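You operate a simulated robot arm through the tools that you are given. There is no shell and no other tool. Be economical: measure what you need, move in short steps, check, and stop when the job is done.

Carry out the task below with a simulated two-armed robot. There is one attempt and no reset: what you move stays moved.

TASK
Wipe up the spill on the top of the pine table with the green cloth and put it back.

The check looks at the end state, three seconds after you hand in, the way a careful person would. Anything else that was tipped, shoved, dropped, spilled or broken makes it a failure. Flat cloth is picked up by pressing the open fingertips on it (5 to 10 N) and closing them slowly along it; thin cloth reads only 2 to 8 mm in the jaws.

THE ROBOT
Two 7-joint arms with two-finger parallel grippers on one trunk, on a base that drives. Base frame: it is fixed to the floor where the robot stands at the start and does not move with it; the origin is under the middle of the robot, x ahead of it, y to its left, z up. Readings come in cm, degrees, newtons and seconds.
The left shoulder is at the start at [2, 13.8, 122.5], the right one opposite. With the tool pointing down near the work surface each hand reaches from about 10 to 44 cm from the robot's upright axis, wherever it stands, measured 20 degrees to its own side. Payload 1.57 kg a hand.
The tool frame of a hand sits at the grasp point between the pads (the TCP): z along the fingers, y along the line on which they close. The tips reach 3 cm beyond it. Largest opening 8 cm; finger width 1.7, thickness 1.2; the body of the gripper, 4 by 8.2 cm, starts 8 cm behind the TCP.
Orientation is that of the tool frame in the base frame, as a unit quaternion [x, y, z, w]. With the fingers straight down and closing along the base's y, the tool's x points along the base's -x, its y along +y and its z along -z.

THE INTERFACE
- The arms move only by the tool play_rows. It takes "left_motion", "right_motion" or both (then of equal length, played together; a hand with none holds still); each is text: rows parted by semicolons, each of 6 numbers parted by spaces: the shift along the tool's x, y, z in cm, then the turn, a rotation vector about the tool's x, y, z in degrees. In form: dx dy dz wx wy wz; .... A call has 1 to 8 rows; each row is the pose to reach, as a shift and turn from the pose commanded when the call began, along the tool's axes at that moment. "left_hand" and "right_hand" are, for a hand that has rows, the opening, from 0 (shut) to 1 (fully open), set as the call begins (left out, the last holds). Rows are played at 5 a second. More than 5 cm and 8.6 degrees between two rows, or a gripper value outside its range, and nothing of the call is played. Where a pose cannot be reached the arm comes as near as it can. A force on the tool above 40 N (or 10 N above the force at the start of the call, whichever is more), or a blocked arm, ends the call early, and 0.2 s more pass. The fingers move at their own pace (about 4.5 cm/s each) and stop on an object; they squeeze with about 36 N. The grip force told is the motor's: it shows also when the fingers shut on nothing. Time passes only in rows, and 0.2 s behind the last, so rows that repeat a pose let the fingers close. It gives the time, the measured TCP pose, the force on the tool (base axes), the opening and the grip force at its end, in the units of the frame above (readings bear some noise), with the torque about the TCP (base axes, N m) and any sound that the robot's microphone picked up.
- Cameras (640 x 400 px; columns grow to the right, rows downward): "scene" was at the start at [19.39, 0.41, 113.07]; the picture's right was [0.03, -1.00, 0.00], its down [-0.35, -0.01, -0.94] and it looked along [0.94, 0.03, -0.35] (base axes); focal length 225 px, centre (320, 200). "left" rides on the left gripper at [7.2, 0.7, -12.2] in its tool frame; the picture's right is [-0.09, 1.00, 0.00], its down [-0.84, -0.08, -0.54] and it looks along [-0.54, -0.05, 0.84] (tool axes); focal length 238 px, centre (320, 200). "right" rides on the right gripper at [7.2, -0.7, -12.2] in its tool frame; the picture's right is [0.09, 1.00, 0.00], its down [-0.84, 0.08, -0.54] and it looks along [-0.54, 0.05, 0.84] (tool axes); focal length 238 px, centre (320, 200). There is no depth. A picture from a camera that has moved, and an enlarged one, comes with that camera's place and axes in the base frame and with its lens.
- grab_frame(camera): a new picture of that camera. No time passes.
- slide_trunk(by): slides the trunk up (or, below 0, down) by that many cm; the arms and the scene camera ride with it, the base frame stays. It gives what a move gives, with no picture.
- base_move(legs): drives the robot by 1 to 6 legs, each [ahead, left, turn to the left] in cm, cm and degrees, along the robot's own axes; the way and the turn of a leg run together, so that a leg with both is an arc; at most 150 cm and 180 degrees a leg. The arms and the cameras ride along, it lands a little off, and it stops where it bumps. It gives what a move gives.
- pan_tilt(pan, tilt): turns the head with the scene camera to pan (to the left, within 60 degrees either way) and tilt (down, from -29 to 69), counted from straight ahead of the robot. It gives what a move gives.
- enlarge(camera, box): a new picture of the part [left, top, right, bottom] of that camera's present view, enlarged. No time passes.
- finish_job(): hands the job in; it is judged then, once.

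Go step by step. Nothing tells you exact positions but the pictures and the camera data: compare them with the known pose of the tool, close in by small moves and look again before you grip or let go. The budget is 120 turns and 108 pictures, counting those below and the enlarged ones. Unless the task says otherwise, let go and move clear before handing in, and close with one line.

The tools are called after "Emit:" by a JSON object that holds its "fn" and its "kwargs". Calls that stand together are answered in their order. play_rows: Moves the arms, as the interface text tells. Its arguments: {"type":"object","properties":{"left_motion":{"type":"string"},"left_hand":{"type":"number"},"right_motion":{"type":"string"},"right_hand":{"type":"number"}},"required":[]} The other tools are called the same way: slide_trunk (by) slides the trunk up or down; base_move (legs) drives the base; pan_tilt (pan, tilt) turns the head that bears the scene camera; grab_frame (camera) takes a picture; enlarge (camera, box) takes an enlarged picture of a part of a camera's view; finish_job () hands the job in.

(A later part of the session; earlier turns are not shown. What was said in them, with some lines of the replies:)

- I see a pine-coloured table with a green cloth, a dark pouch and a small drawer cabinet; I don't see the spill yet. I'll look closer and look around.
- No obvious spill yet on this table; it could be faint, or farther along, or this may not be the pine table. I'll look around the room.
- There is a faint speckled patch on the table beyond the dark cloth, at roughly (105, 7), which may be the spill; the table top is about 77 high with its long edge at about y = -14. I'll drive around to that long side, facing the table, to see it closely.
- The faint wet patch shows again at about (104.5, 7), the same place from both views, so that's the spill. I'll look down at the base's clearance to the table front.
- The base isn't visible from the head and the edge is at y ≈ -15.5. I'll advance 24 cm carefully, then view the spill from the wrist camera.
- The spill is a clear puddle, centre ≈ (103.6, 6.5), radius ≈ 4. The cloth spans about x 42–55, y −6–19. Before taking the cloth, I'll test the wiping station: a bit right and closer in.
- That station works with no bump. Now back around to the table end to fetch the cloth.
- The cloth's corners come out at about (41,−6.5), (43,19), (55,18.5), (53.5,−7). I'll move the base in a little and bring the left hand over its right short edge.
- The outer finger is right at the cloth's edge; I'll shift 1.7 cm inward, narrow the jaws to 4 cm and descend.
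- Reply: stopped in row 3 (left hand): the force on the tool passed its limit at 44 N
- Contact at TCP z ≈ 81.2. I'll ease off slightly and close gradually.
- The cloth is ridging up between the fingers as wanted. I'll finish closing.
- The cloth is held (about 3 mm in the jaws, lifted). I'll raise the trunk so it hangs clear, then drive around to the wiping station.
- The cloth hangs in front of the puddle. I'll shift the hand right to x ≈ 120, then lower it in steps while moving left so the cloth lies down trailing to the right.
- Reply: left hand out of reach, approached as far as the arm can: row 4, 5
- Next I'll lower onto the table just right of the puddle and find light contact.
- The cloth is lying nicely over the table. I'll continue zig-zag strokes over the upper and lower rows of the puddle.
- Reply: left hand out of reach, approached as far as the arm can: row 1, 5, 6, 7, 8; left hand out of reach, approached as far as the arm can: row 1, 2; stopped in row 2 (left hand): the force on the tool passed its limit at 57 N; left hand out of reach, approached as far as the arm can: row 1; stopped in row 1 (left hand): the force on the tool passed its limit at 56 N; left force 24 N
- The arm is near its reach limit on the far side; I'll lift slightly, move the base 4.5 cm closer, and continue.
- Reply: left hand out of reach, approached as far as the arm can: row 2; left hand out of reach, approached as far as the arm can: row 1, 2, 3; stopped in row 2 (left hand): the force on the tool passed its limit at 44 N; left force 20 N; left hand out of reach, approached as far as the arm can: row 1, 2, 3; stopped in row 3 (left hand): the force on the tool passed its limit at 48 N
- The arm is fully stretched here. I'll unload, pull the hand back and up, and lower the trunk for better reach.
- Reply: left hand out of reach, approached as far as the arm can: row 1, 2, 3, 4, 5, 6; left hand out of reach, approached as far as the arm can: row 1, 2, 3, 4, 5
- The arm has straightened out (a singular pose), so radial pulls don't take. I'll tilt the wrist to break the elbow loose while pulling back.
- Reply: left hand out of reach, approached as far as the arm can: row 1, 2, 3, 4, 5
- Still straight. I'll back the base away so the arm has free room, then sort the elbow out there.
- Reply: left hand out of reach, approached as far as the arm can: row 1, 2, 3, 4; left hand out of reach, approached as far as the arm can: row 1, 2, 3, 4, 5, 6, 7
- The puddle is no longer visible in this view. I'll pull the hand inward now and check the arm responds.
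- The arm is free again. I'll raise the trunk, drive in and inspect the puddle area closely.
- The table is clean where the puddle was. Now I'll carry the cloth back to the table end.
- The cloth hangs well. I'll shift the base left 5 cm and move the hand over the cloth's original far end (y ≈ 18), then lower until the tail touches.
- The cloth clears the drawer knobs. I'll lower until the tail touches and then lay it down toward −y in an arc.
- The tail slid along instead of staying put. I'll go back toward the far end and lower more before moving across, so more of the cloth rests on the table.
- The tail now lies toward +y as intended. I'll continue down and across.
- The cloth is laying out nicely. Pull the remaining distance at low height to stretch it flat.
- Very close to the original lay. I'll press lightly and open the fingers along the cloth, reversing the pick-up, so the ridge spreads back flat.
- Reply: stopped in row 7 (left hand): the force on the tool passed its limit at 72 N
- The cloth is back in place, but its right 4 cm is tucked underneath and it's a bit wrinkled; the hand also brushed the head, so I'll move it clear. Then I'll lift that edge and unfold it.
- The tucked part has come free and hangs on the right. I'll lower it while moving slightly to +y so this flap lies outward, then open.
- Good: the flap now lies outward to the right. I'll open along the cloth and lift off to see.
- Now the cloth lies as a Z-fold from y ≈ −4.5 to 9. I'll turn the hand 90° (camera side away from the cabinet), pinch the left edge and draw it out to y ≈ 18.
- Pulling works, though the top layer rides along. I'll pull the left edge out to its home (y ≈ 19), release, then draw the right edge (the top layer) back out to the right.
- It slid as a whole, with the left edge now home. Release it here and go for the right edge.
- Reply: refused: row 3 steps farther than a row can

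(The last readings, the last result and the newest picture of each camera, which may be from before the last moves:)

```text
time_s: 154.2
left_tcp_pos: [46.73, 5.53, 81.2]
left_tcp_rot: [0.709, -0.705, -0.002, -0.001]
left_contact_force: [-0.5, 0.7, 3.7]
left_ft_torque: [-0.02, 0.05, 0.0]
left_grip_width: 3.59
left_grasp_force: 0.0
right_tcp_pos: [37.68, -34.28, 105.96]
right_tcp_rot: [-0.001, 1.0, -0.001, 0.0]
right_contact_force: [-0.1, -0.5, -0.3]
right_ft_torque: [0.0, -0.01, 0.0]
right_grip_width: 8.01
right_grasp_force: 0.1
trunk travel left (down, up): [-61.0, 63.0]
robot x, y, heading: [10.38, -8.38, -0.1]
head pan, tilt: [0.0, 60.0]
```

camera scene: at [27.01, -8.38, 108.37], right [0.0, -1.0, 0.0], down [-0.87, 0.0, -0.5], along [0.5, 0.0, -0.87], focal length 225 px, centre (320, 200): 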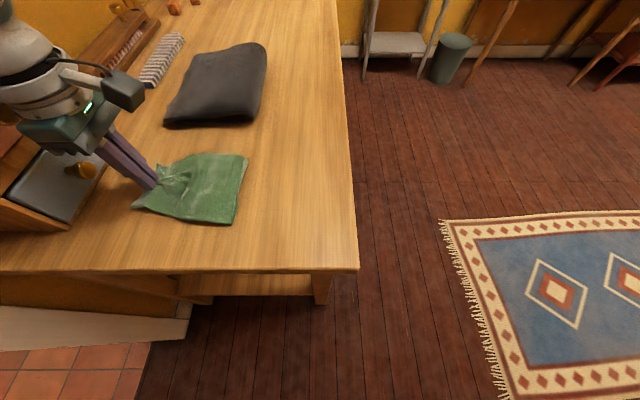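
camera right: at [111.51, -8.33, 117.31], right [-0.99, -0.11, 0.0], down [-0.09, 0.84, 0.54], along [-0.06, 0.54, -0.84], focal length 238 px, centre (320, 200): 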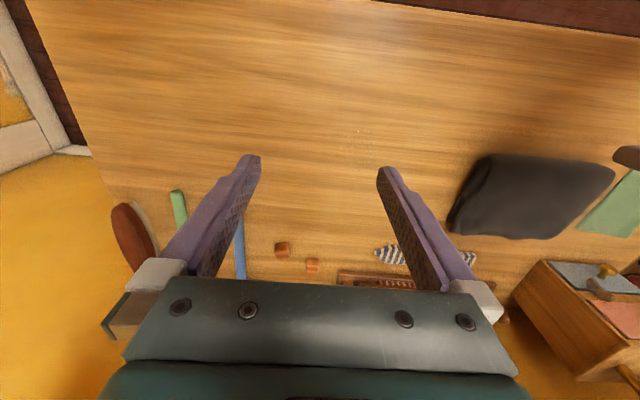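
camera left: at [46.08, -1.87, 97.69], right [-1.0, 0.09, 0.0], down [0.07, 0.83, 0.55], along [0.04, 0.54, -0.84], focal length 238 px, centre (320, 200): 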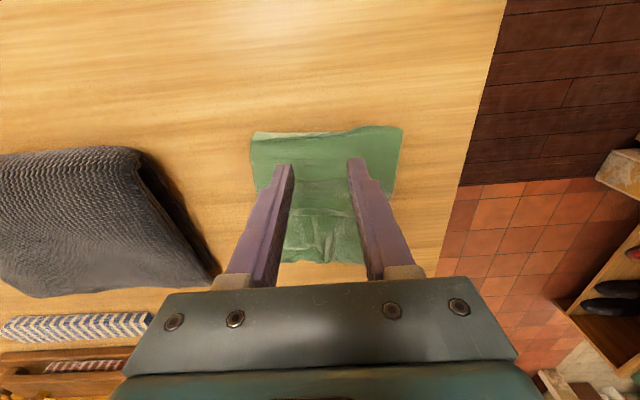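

Emit:
{"fn": "play_rows", "kwargs": {"left_motion": "0 0 0.04 0 0 0; 0 0 0.04 0 0 0", "left_hand": 0.33}}

Emit:
{"fn": "play_rows", "kwargs": {"left_motion": "0 0 0 0 0 0; 0 0 0 0 0 0", "left_hand": 0.2}}

Emit:
{"fn": "play_rows", "kwargs": {"left_motion": "0 0 0 0 0 0; 0 0 0 0 0 0", "left_hand": 0.1}}

Emit:
{"fn": "play_rows", "kwargs": {"left_motion": "0 0 0 0 0 0; 0 0 0 0 0 0; 0 0 0 0 0 0", "left_hand": 0}}

Emit:
{"fn": "play_rows", "kwargs": {"left_motion": "0 0 -1 0 0 0; 0 0 -2.5 0 0 0; 0.5 0 -3.5 0 0 0; 1 0 -3.5 0 0 0"}}

Emit:
{"fn": "enlarge", "kwargs": {"camera": "scene", "box": [80, 80, 340, 250]}}

```text
time_s: 154.8
left_tcp_pos: [46.77, 5.5, 81.29]
left_tcp_rot: [0.71, -0.704, -0.003, -0.001]
left_contact_force: [-0.1, 0.3, 6.3]
left_ft_torque: [-0.03, 0.07, 0.04]
left_grip_width: 2.56
left_grasp_force: 0.1
right_tcp_pos: [37.61, -34.15, 106.06]
right_tcp_rot: [0.0, 1.0, 0.001, 0.0]
right_contact_force: [0.0, 0.6, 0.0]
right_ft_torque: [0.0, -0.02, -0.02]
right_grip_width: 7.99
right_grasp_force: 0.1
trunk travel left (down, up): [-61.0, 63.0]
robot x, y, heading: [10.14, -8.66, 0.0]
head pan, tilt: [0.0, 60.0]
```

```text
time_s: 155.4
left_tcp_pos: [46.72, 5.56, 81.26]
left_tcp_rot: [0.71, -0.705, -0.003, -0.002]
left_contact_force: [-0.6, 0.1, 8.9]
left_ft_torque: [-0.08, 0.05, -0.01]
left_grip_width: 1.55
left_grasp_force: 0.0
right_tcp_pos: [37.63, -34.14, 105.99]
right_tcp_rot: [0.001, 1.0, 0.001, 0.0]
right_contact_force: [-0.1, -1.3, 0.9]
right_ft_torque: [0.03, 0.0, 0.02]
right_grip_width: 8.02
right_grasp_force: 0.1
trunk travel left (down, up): [-61.0, 63.0]
robot x, y, heading: [9.99, -8.14, -0.0]
head pan, tilt: [0.0, 60.0]
```

```text
time_s: 156.1
left_tcp_pos: [46.86, 5.48, 81.26]
left_tcp_rot: [0.71, -0.705, -0.002, -0.001]
left_contact_force: [-0.4, 0.8, 9.9]
left_ft_torque: [-0.03, 0.07, 0.02]
left_grip_width: 0.89
left_grasp_force: 0.7
right_tcp_pos: [37.82, -34.19, 106.09]
right_tcp_rot: [0.0, 1.0, 0.0, 0.001]
right_contact_force: [-0.2, -0.6, 0.0]
right_ft_torque: [0.01, 0.03, 0.0]
right_grip_width: 7.99
right_grasp_force: 0.0
trunk travel left (down, up): [-61.0, 63.0]
robot x, y, heading: [10.27, -8.61, -0.2]
head pan, tilt: [0.0, 60.0]
```

```text
time_s: 156.8
left_tcp_pos: [46.85, 5.43, 81.17]
left_tcp_rot: [0.709, -0.705, -0.002, -0.001]
left_contact_force: [-2.0, -0.5, 11.4]
left_ft_torque: [-0.08, 0.07, -0.06]
left_grip_width: 0.34
left_grasp_force: 24.4
right_tcp_pos: [37.68, -34.17, 106.17]
right_tcp_rot: [0.0, 1.0, 0.0, 0.0]
right_contact_force: [-0.3, -0.1, 1.1]
right_ft_torque: [0.0, -0.03, -0.05]
right_grip_width: 7.99
right_grasp_force: 0.1
trunk travel left (down, up): [-61.0, 63.0]
robot x, y, heading: [10.26, -8.16, -0.2]
head pan, tilt: [0.0, 60.0]
```

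```text
time_s: 157.8
left_tcp_pos: [46.76, 5.23, 84.63]
left_tcp_rot: [0.71, -0.704, -0.008, -0.006]
left_contact_force: [0.6, -0.5, -1.1]
left_ft_torque: [0.02, 0.03, 0.0]
left_grip_width: 0.32
left_grasp_force: 24.1
right_tcp_pos: [37.64, -34.19, 106.05]
right_tcp_rot: [0.0, 1.0, -0.001, 0.0]
right_contact_force: [0.3, -0.4, 0.1]
right_ft_torque: [0.02, -0.01, 0.02]
right_grip_width: 7.98
right_grasp_force: 0.2
trunk travel left (down, up): [-61.0, 63.0]
robot x, y, heading: [10.07, -8.49, -0.2]
head pan, tilt: [0.0, 60.0]
```

```text
2.35 times, centred on (210, 165) of scene
camera zoom: at [27.01, -8.38, 108.37], right [0.0, -1.0, 0.0], down [-0.87, 0.0, -0.5], along [0.5, 0.0, -0.87], focal length 529 px, centre (579, 282)
```

zoom: 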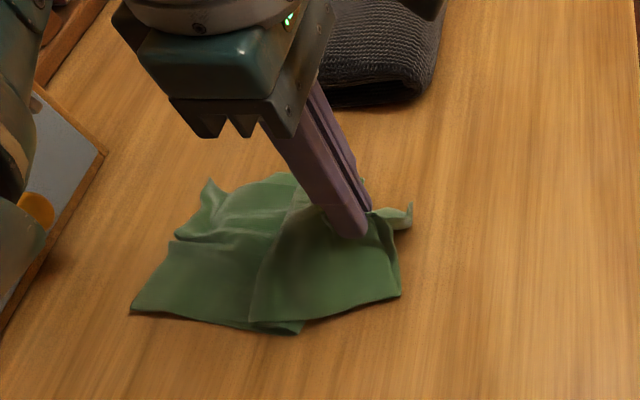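

Emit:
{"fn": "play_rows", "kwargs": {"left_motion": "0.5 0 -2.5 0 0 0; 2 0 -3.5 0 0 0; 4 0 -3.5 0 0 0; 6 0 -2.5 0 0 0; 7.5 0 -1 0 0 0; 8.8 0 1 0 0 0; 9.5 0 2 0 0 0; 10 0 2.5 0 0 0"}}

Emit:
{"fn": "grab_frame", "kwargs": {"camera": "scene"}}

Emit:
{"fn": "grab_frame", "kwargs": {"camera": "left"}}

```text
time_s: 159.7
left_tcp_pos: [47.26, -2.96, 81.55]
left_tcp_rot: [0.716, -0.698, -0.018, -0.017]
left_contact_force: [-2.1, 3.2, 14.2]
left_ft_torque: [0.16, 0.05, 0.02]
left_grip_width: 0.3
left_grasp_force: 24.4
right_tcp_pos: [37.77, -34.06, 105.97]
right_tcp_rot: [-0.001, 1.0, 0.0, 0.0]
right_contact_force: [0.4, -0.3, 0.5]
right_ft_torque: [-0.02, 0.01, 0.01]
right_grip_width: 8.01
right_grasp_force: 0.0
trunk travel left (down, up): [-61.0, 63.0]
robot x, y, heading: [10.32, -8.56, -0.1]
head pan, tilt: [0.0, 60.0]
```

```text
25 pictures are left
camera scene: at [27.04, -8.3, 108.42], right [0.0, -1.0, 0.0], down [-0.87, 0.0, -0.5], along [0.5, 0.0, -0.87], focal length 225 px, centre (320, 200)
```

scene: 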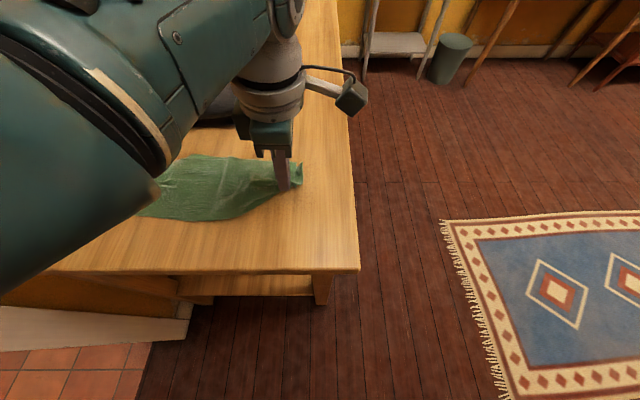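

```text
24 pictures are left
camera left: at [46.7, -10.78, 93.39], right [-1.0, 0.07, 0.01], down [0.06, 0.81, 0.58], along [0.03, 0.58, -0.81], focal length 238 px, centre (320, 200)
```

left: 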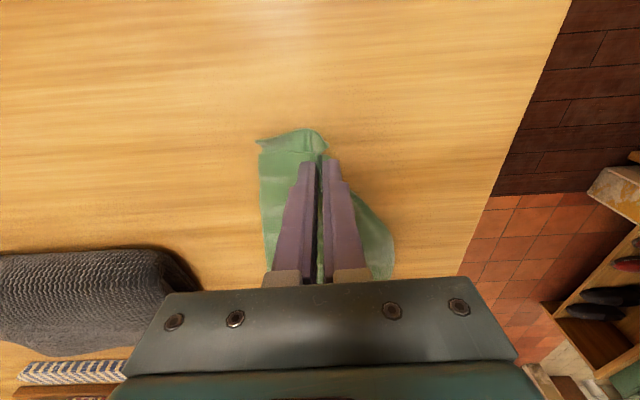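

The cloth is now drawn out flat. Release here, opening along the edge, and lift away to the left.

Emit:
{"fn": "play_rows", "kwargs": {"left_motion": "0 0 -0.1 0 0 0; 0 0 -0.1 0 0 0; 0 0 -0.1 0 0 0", "left_hand": 0.25}}

Emit:
{"fn": "play_rows", "kwargs": {"left_motion": "0 0 0 0 0 0; 0 0 0 0 0 0; 0 0 0 0 0 0", "left_hand": 0.55}}

Emit:
{"fn": "play_rows", "kwargs": {"left_motion": "0 0 -2 0 0 0; 0 0 -5 0 0 0; -2 0 -8 0 0 0; -5 0 -11 0 0 0; -8 0 -14 0 0 0; -11 0 -16 0 0 0; -11 0 -16 0 0 0"}}

Emit:
{"fn": "grab_frame", "kwargs": {"camera": "left"}}

Emit:
{"fn": "enlarge", "kwargs": {"camera": "scene", "box": [80, 80, 340, 250]}}

```text
time_s: 160.7
left_tcp_pos: [47.56, -2.53, 81.56]
left_tcp_rot: [0.72, -0.693, -0.018, -0.018]
left_contact_force: [-0.1, 0.5, -0.1]
left_ft_torque: [0.0, 0.04, -0.02]
left_grip_width: 2.0
left_grasp_force: 0.0
right_tcp_pos: [37.71, -34.18, 106.13]
right_tcp_rot: [0.0, 1.0, -0.001, 0.0]
right_contact_force: [0.9, 0.8, -0.5]
right_ft_torque: [0.03, -0.02, 0.0]
right_grip_width: 7.98
right_grasp_force: 0.0
trunk travel left (down, up): [-61.0, 63.0]
robot x, y, heading: [10.57, -8.64, -0.1]
head pan, tilt: [0.0, 60.0]
stopped in row 3 (left hand): the arm was blocked; the commanded pose is now the measured one
```

```text
time_s: 161.4
left_tcp_pos: [47.35, -2.51, 81.53]
left_tcp_rot: [0.72, -0.694, -0.019, -0.018]
left_contact_force: [-0.2, 0.7, 0.3]
left_ft_torque: [0.03, -0.02, 0.0]
left_grip_width: 4.39
left_grasp_force: 0.1
right_tcp_pos: [37.71, -34.2, 105.88]
right_tcp_rot: [0.001, 1.0, -0.001, 0.0]
right_contact_force: [-0.2, 0.0, 0.2]
right_ft_torque: [0.01, 0.01, -0.03]
right_grip_width: 8.01
right_grasp_force: 0.1
trunk travel left (down, up): [-61.0, 63.0]
robot x, y, heading: [10.31, -8.5, -0.0]
head pan, tilt: [0.0, 60.0]
```

```text
time_s: 163.1
left_tcp_pos: [49.91, 8.77, 95.59]
left_tcp_rot: [0.722, -0.691, -0.02, -0.019]
left_contact_force: [0.6, 0.5, -0.1]
left_ft_torque: [0.0, -0.02, 0.01]
left_grip_width: 4.43
left_grasp_force: 0.1
left hand out of reach, approached as far as the arm can: row 5, 6, 7
right_tcp_pos: [37.72, -34.16, 105.89]
right_tcp_rot: [0.001, 1.0, 0.0, 0.0]
right_contact_force: [0.2, -0.4, -0.6]
right_ft_torque: [0.03, 0.01, -0.01]
right_grip_width: 7.98
right_grasp_force: 0.1
trunk travel left (down, up): [-61.0, 63.0]
robot x, y, heading: [10.07, -8.67, -0.1]
head pan, tilt: [0.0, 60.0]
```

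```text
23 pictures are left
camera left: at [49.44, 0.91, 107.48], right [-1.0, 0.05, 0.0], down [0.04, 0.81, 0.59], along [0.03, 0.59, -0.81], focal length 238 px, centre (320, 200)
```

left: 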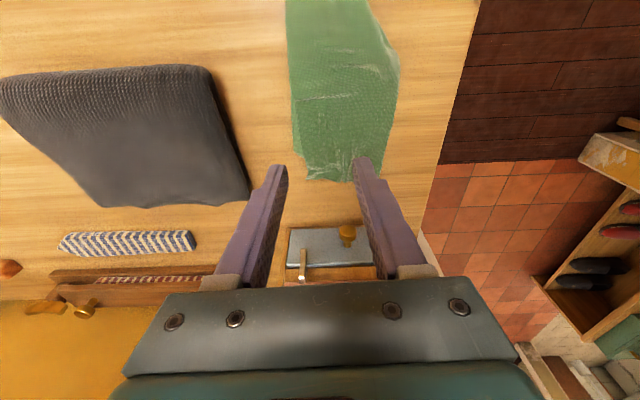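

```text
2.35 times, centred on (210, 165) of scene
camera zoom: at [27.17, -8.47, 108.54], right [-0.01, -1.0, 0.0], down [-0.85, 0.01, -0.52], along [0.52, -0.01, -0.85], focal length 529 px, centre (579, 282)
```

zoom: 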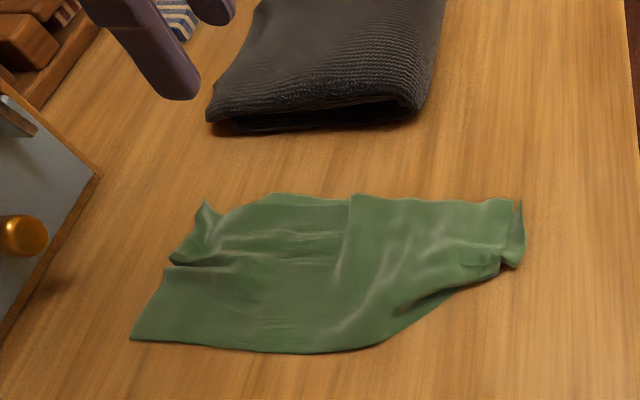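

The cloth is spread back over its original place (y ≈ −6 to 19), slightly wrinkled with one near corner turned. I'll back off and recheck both the cloth and the spill spot from the starting viewpoint.

Emit:
{"fn": "base_move", "kwargs": {"legs": [[-12, 0, 0]]}}

Emit:
{"fn": "pan_tilt", "kwargs": {"pan": 8, "tilt": 30}}

Emit:
{"fn": "grab_frame", "kwargs": {"camera": "scene"}}

Emit:
{"fn": "grab_frame", "kwargs": {"camera": "left"}}

```text
time_s: 164.3
left_tcp_pos: [37.95, 8.65, 95.5]
left_tcp_rot: [0.721, -0.692, -0.021, -0.019]
left_contact_force: [-0.3, 0.3, 0.2]
left_ft_torque: [-0.03, -0.01, 0.0]
left_grip_width: 4.41
left_grasp_force: 0.0
right_tcp_pos: [25.85, -34.22, 105.97]
right_tcp_rot: [0.0, 1.0, -0.002, -0.001]
right_contact_force: [0.4, -0.7, -0.1]
right_ft_torque: [0.02, -0.03, -0.01]
right_grip_width: 8.0
right_grasp_force: 0.0
trunk travel left (down, up): [-61.0, 63.0]
robot x, y, heading: [-1.37, -8.22, -0.2]
head pan, tilt: [0.0, 60.0]
```

```text
time_s: 165.2
left_tcp_pos: [38.04, 9.29, 95.64]
left_tcp_rot: [0.724, -0.689, -0.021, -0.023]
left_contact_force: [0.7, 0.2, 0.2]
left_ft_torque: [-0.01, -0.02, -0.04]
left_grip_width: 4.41
left_grasp_force: 0.0
right_tcp_pos: [25.9, -34.09, 106.06]
right_tcp_rot: [0.0, 1.0, -0.002, 0.0]
right_contact_force: [0.6, 0.0, 0.7]
right_ft_torque: [-0.01, -0.01, 0.02]
right_grip_width: 7.99
right_grasp_force: 0.1
trunk travel left (down, up): [-61.0, 63.0]
robot x, y, heading: [-1.43, -8.54, -0.4]
head pan, tilt: [8.0, 30.0]
```

```text
21 pictures are left
camera scene: at [17.17, -7.45, 111.51], right [0.1, -0.99, 0.0], down [-0.6, -0.06, -0.8], along [0.8, 0.08, -0.6], focal length 225 px, centre (320, 200)
```

scene: 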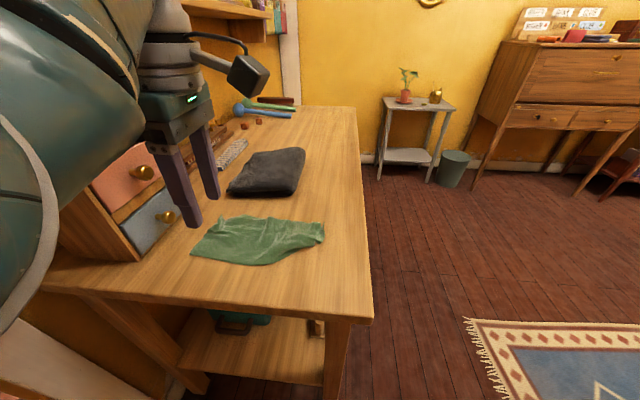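

```text
20 pictures are left
camera left: at [37.78, 1.36, 107.47], right [-1.0, 0.04, 0.0], down [0.03, 0.8, 0.6], along [0.02, 0.6, -0.8], focal length 238 px, centre (320, 200)
```

left: 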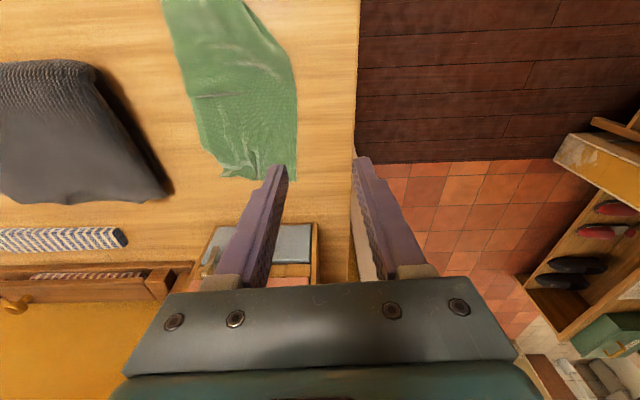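

Emit:
{"fn": "enlarge", "kwargs": {"camera": "scene", "box": [240, 95, 380, 185]}}

Emit:
{"fn": "enlarge", "kwargs": {"camera": "scene", "box": [170, 190, 350, 290]}}

```text
4.44 times, centred on (310, 140) of scene
camera zoom: at [17.17, -7.45, 111.51], right [0.1, -0.99, 0.0], down [-0.6, -0.06, -0.8], along [0.8, 0.08, -0.6], focal length 999 px, centre (364, 467)
```

zoom: 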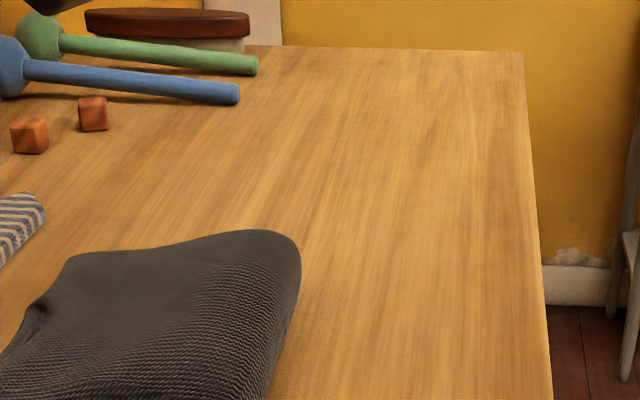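

```text
3.56 times, centred on (260, 240) of scene
camera zoom: at [17.17, -7.45, 111.51], right [0.1, -0.99, 0.0], down [-0.6, -0.06, -0.8], along [0.8, 0.08, -0.6], focal length 799 px, centre (533, 58)
```

zoom: 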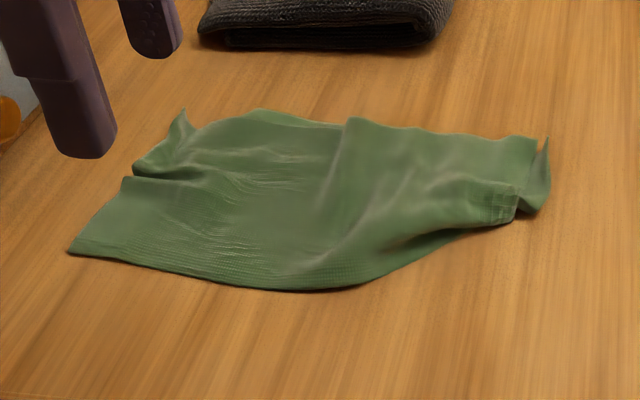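

The spill is gone, the other things are untouched, and the cloth lies back in its place. I'll back fully clear and hand in.

Emit:
{"fn": "base_move", "kwargs": {"legs": [[-15, 0, 0]]}}

Emit:
{"fn": "finish_job", "kwargs": {}}

```text
time_s: 166.6
left_tcp_pos: [23.17, 9.52, 95.65]
left_tcp_rot: [0.725, -0.687, -0.022, -0.024]
left_contact_force: [0.3, -0.3, 0.1]
left_ft_torque: [0.01, -0.01, 0.01]
left_grip_width: 4.44
left_grasp_force: 0.1
right_tcp_pos: [11.0, -34.16, 105.95]
right_tcp_rot: [0.0, 1.0, -0.001, 0.0]
right_contact_force: [0.0, 0.1, -0.2]
right_ft_torque: [-0.01, 0.02, -0.01]
right_grip_width: 8.0
right_grasp_force: 0.1
trunk travel left (down, up): [-61.0, 63.0]
robot x, y, heading: [-16.04, -8.2, -0.0]
head pan, tilt: [8.0, 30.0]
```

```text
The job is handed in.
```

The spill no longer shows on the pine table from any view I checked, and the green cloth is back in its original spot, though a bit wrinkled with one near corner turned under; nothing else looked moved.
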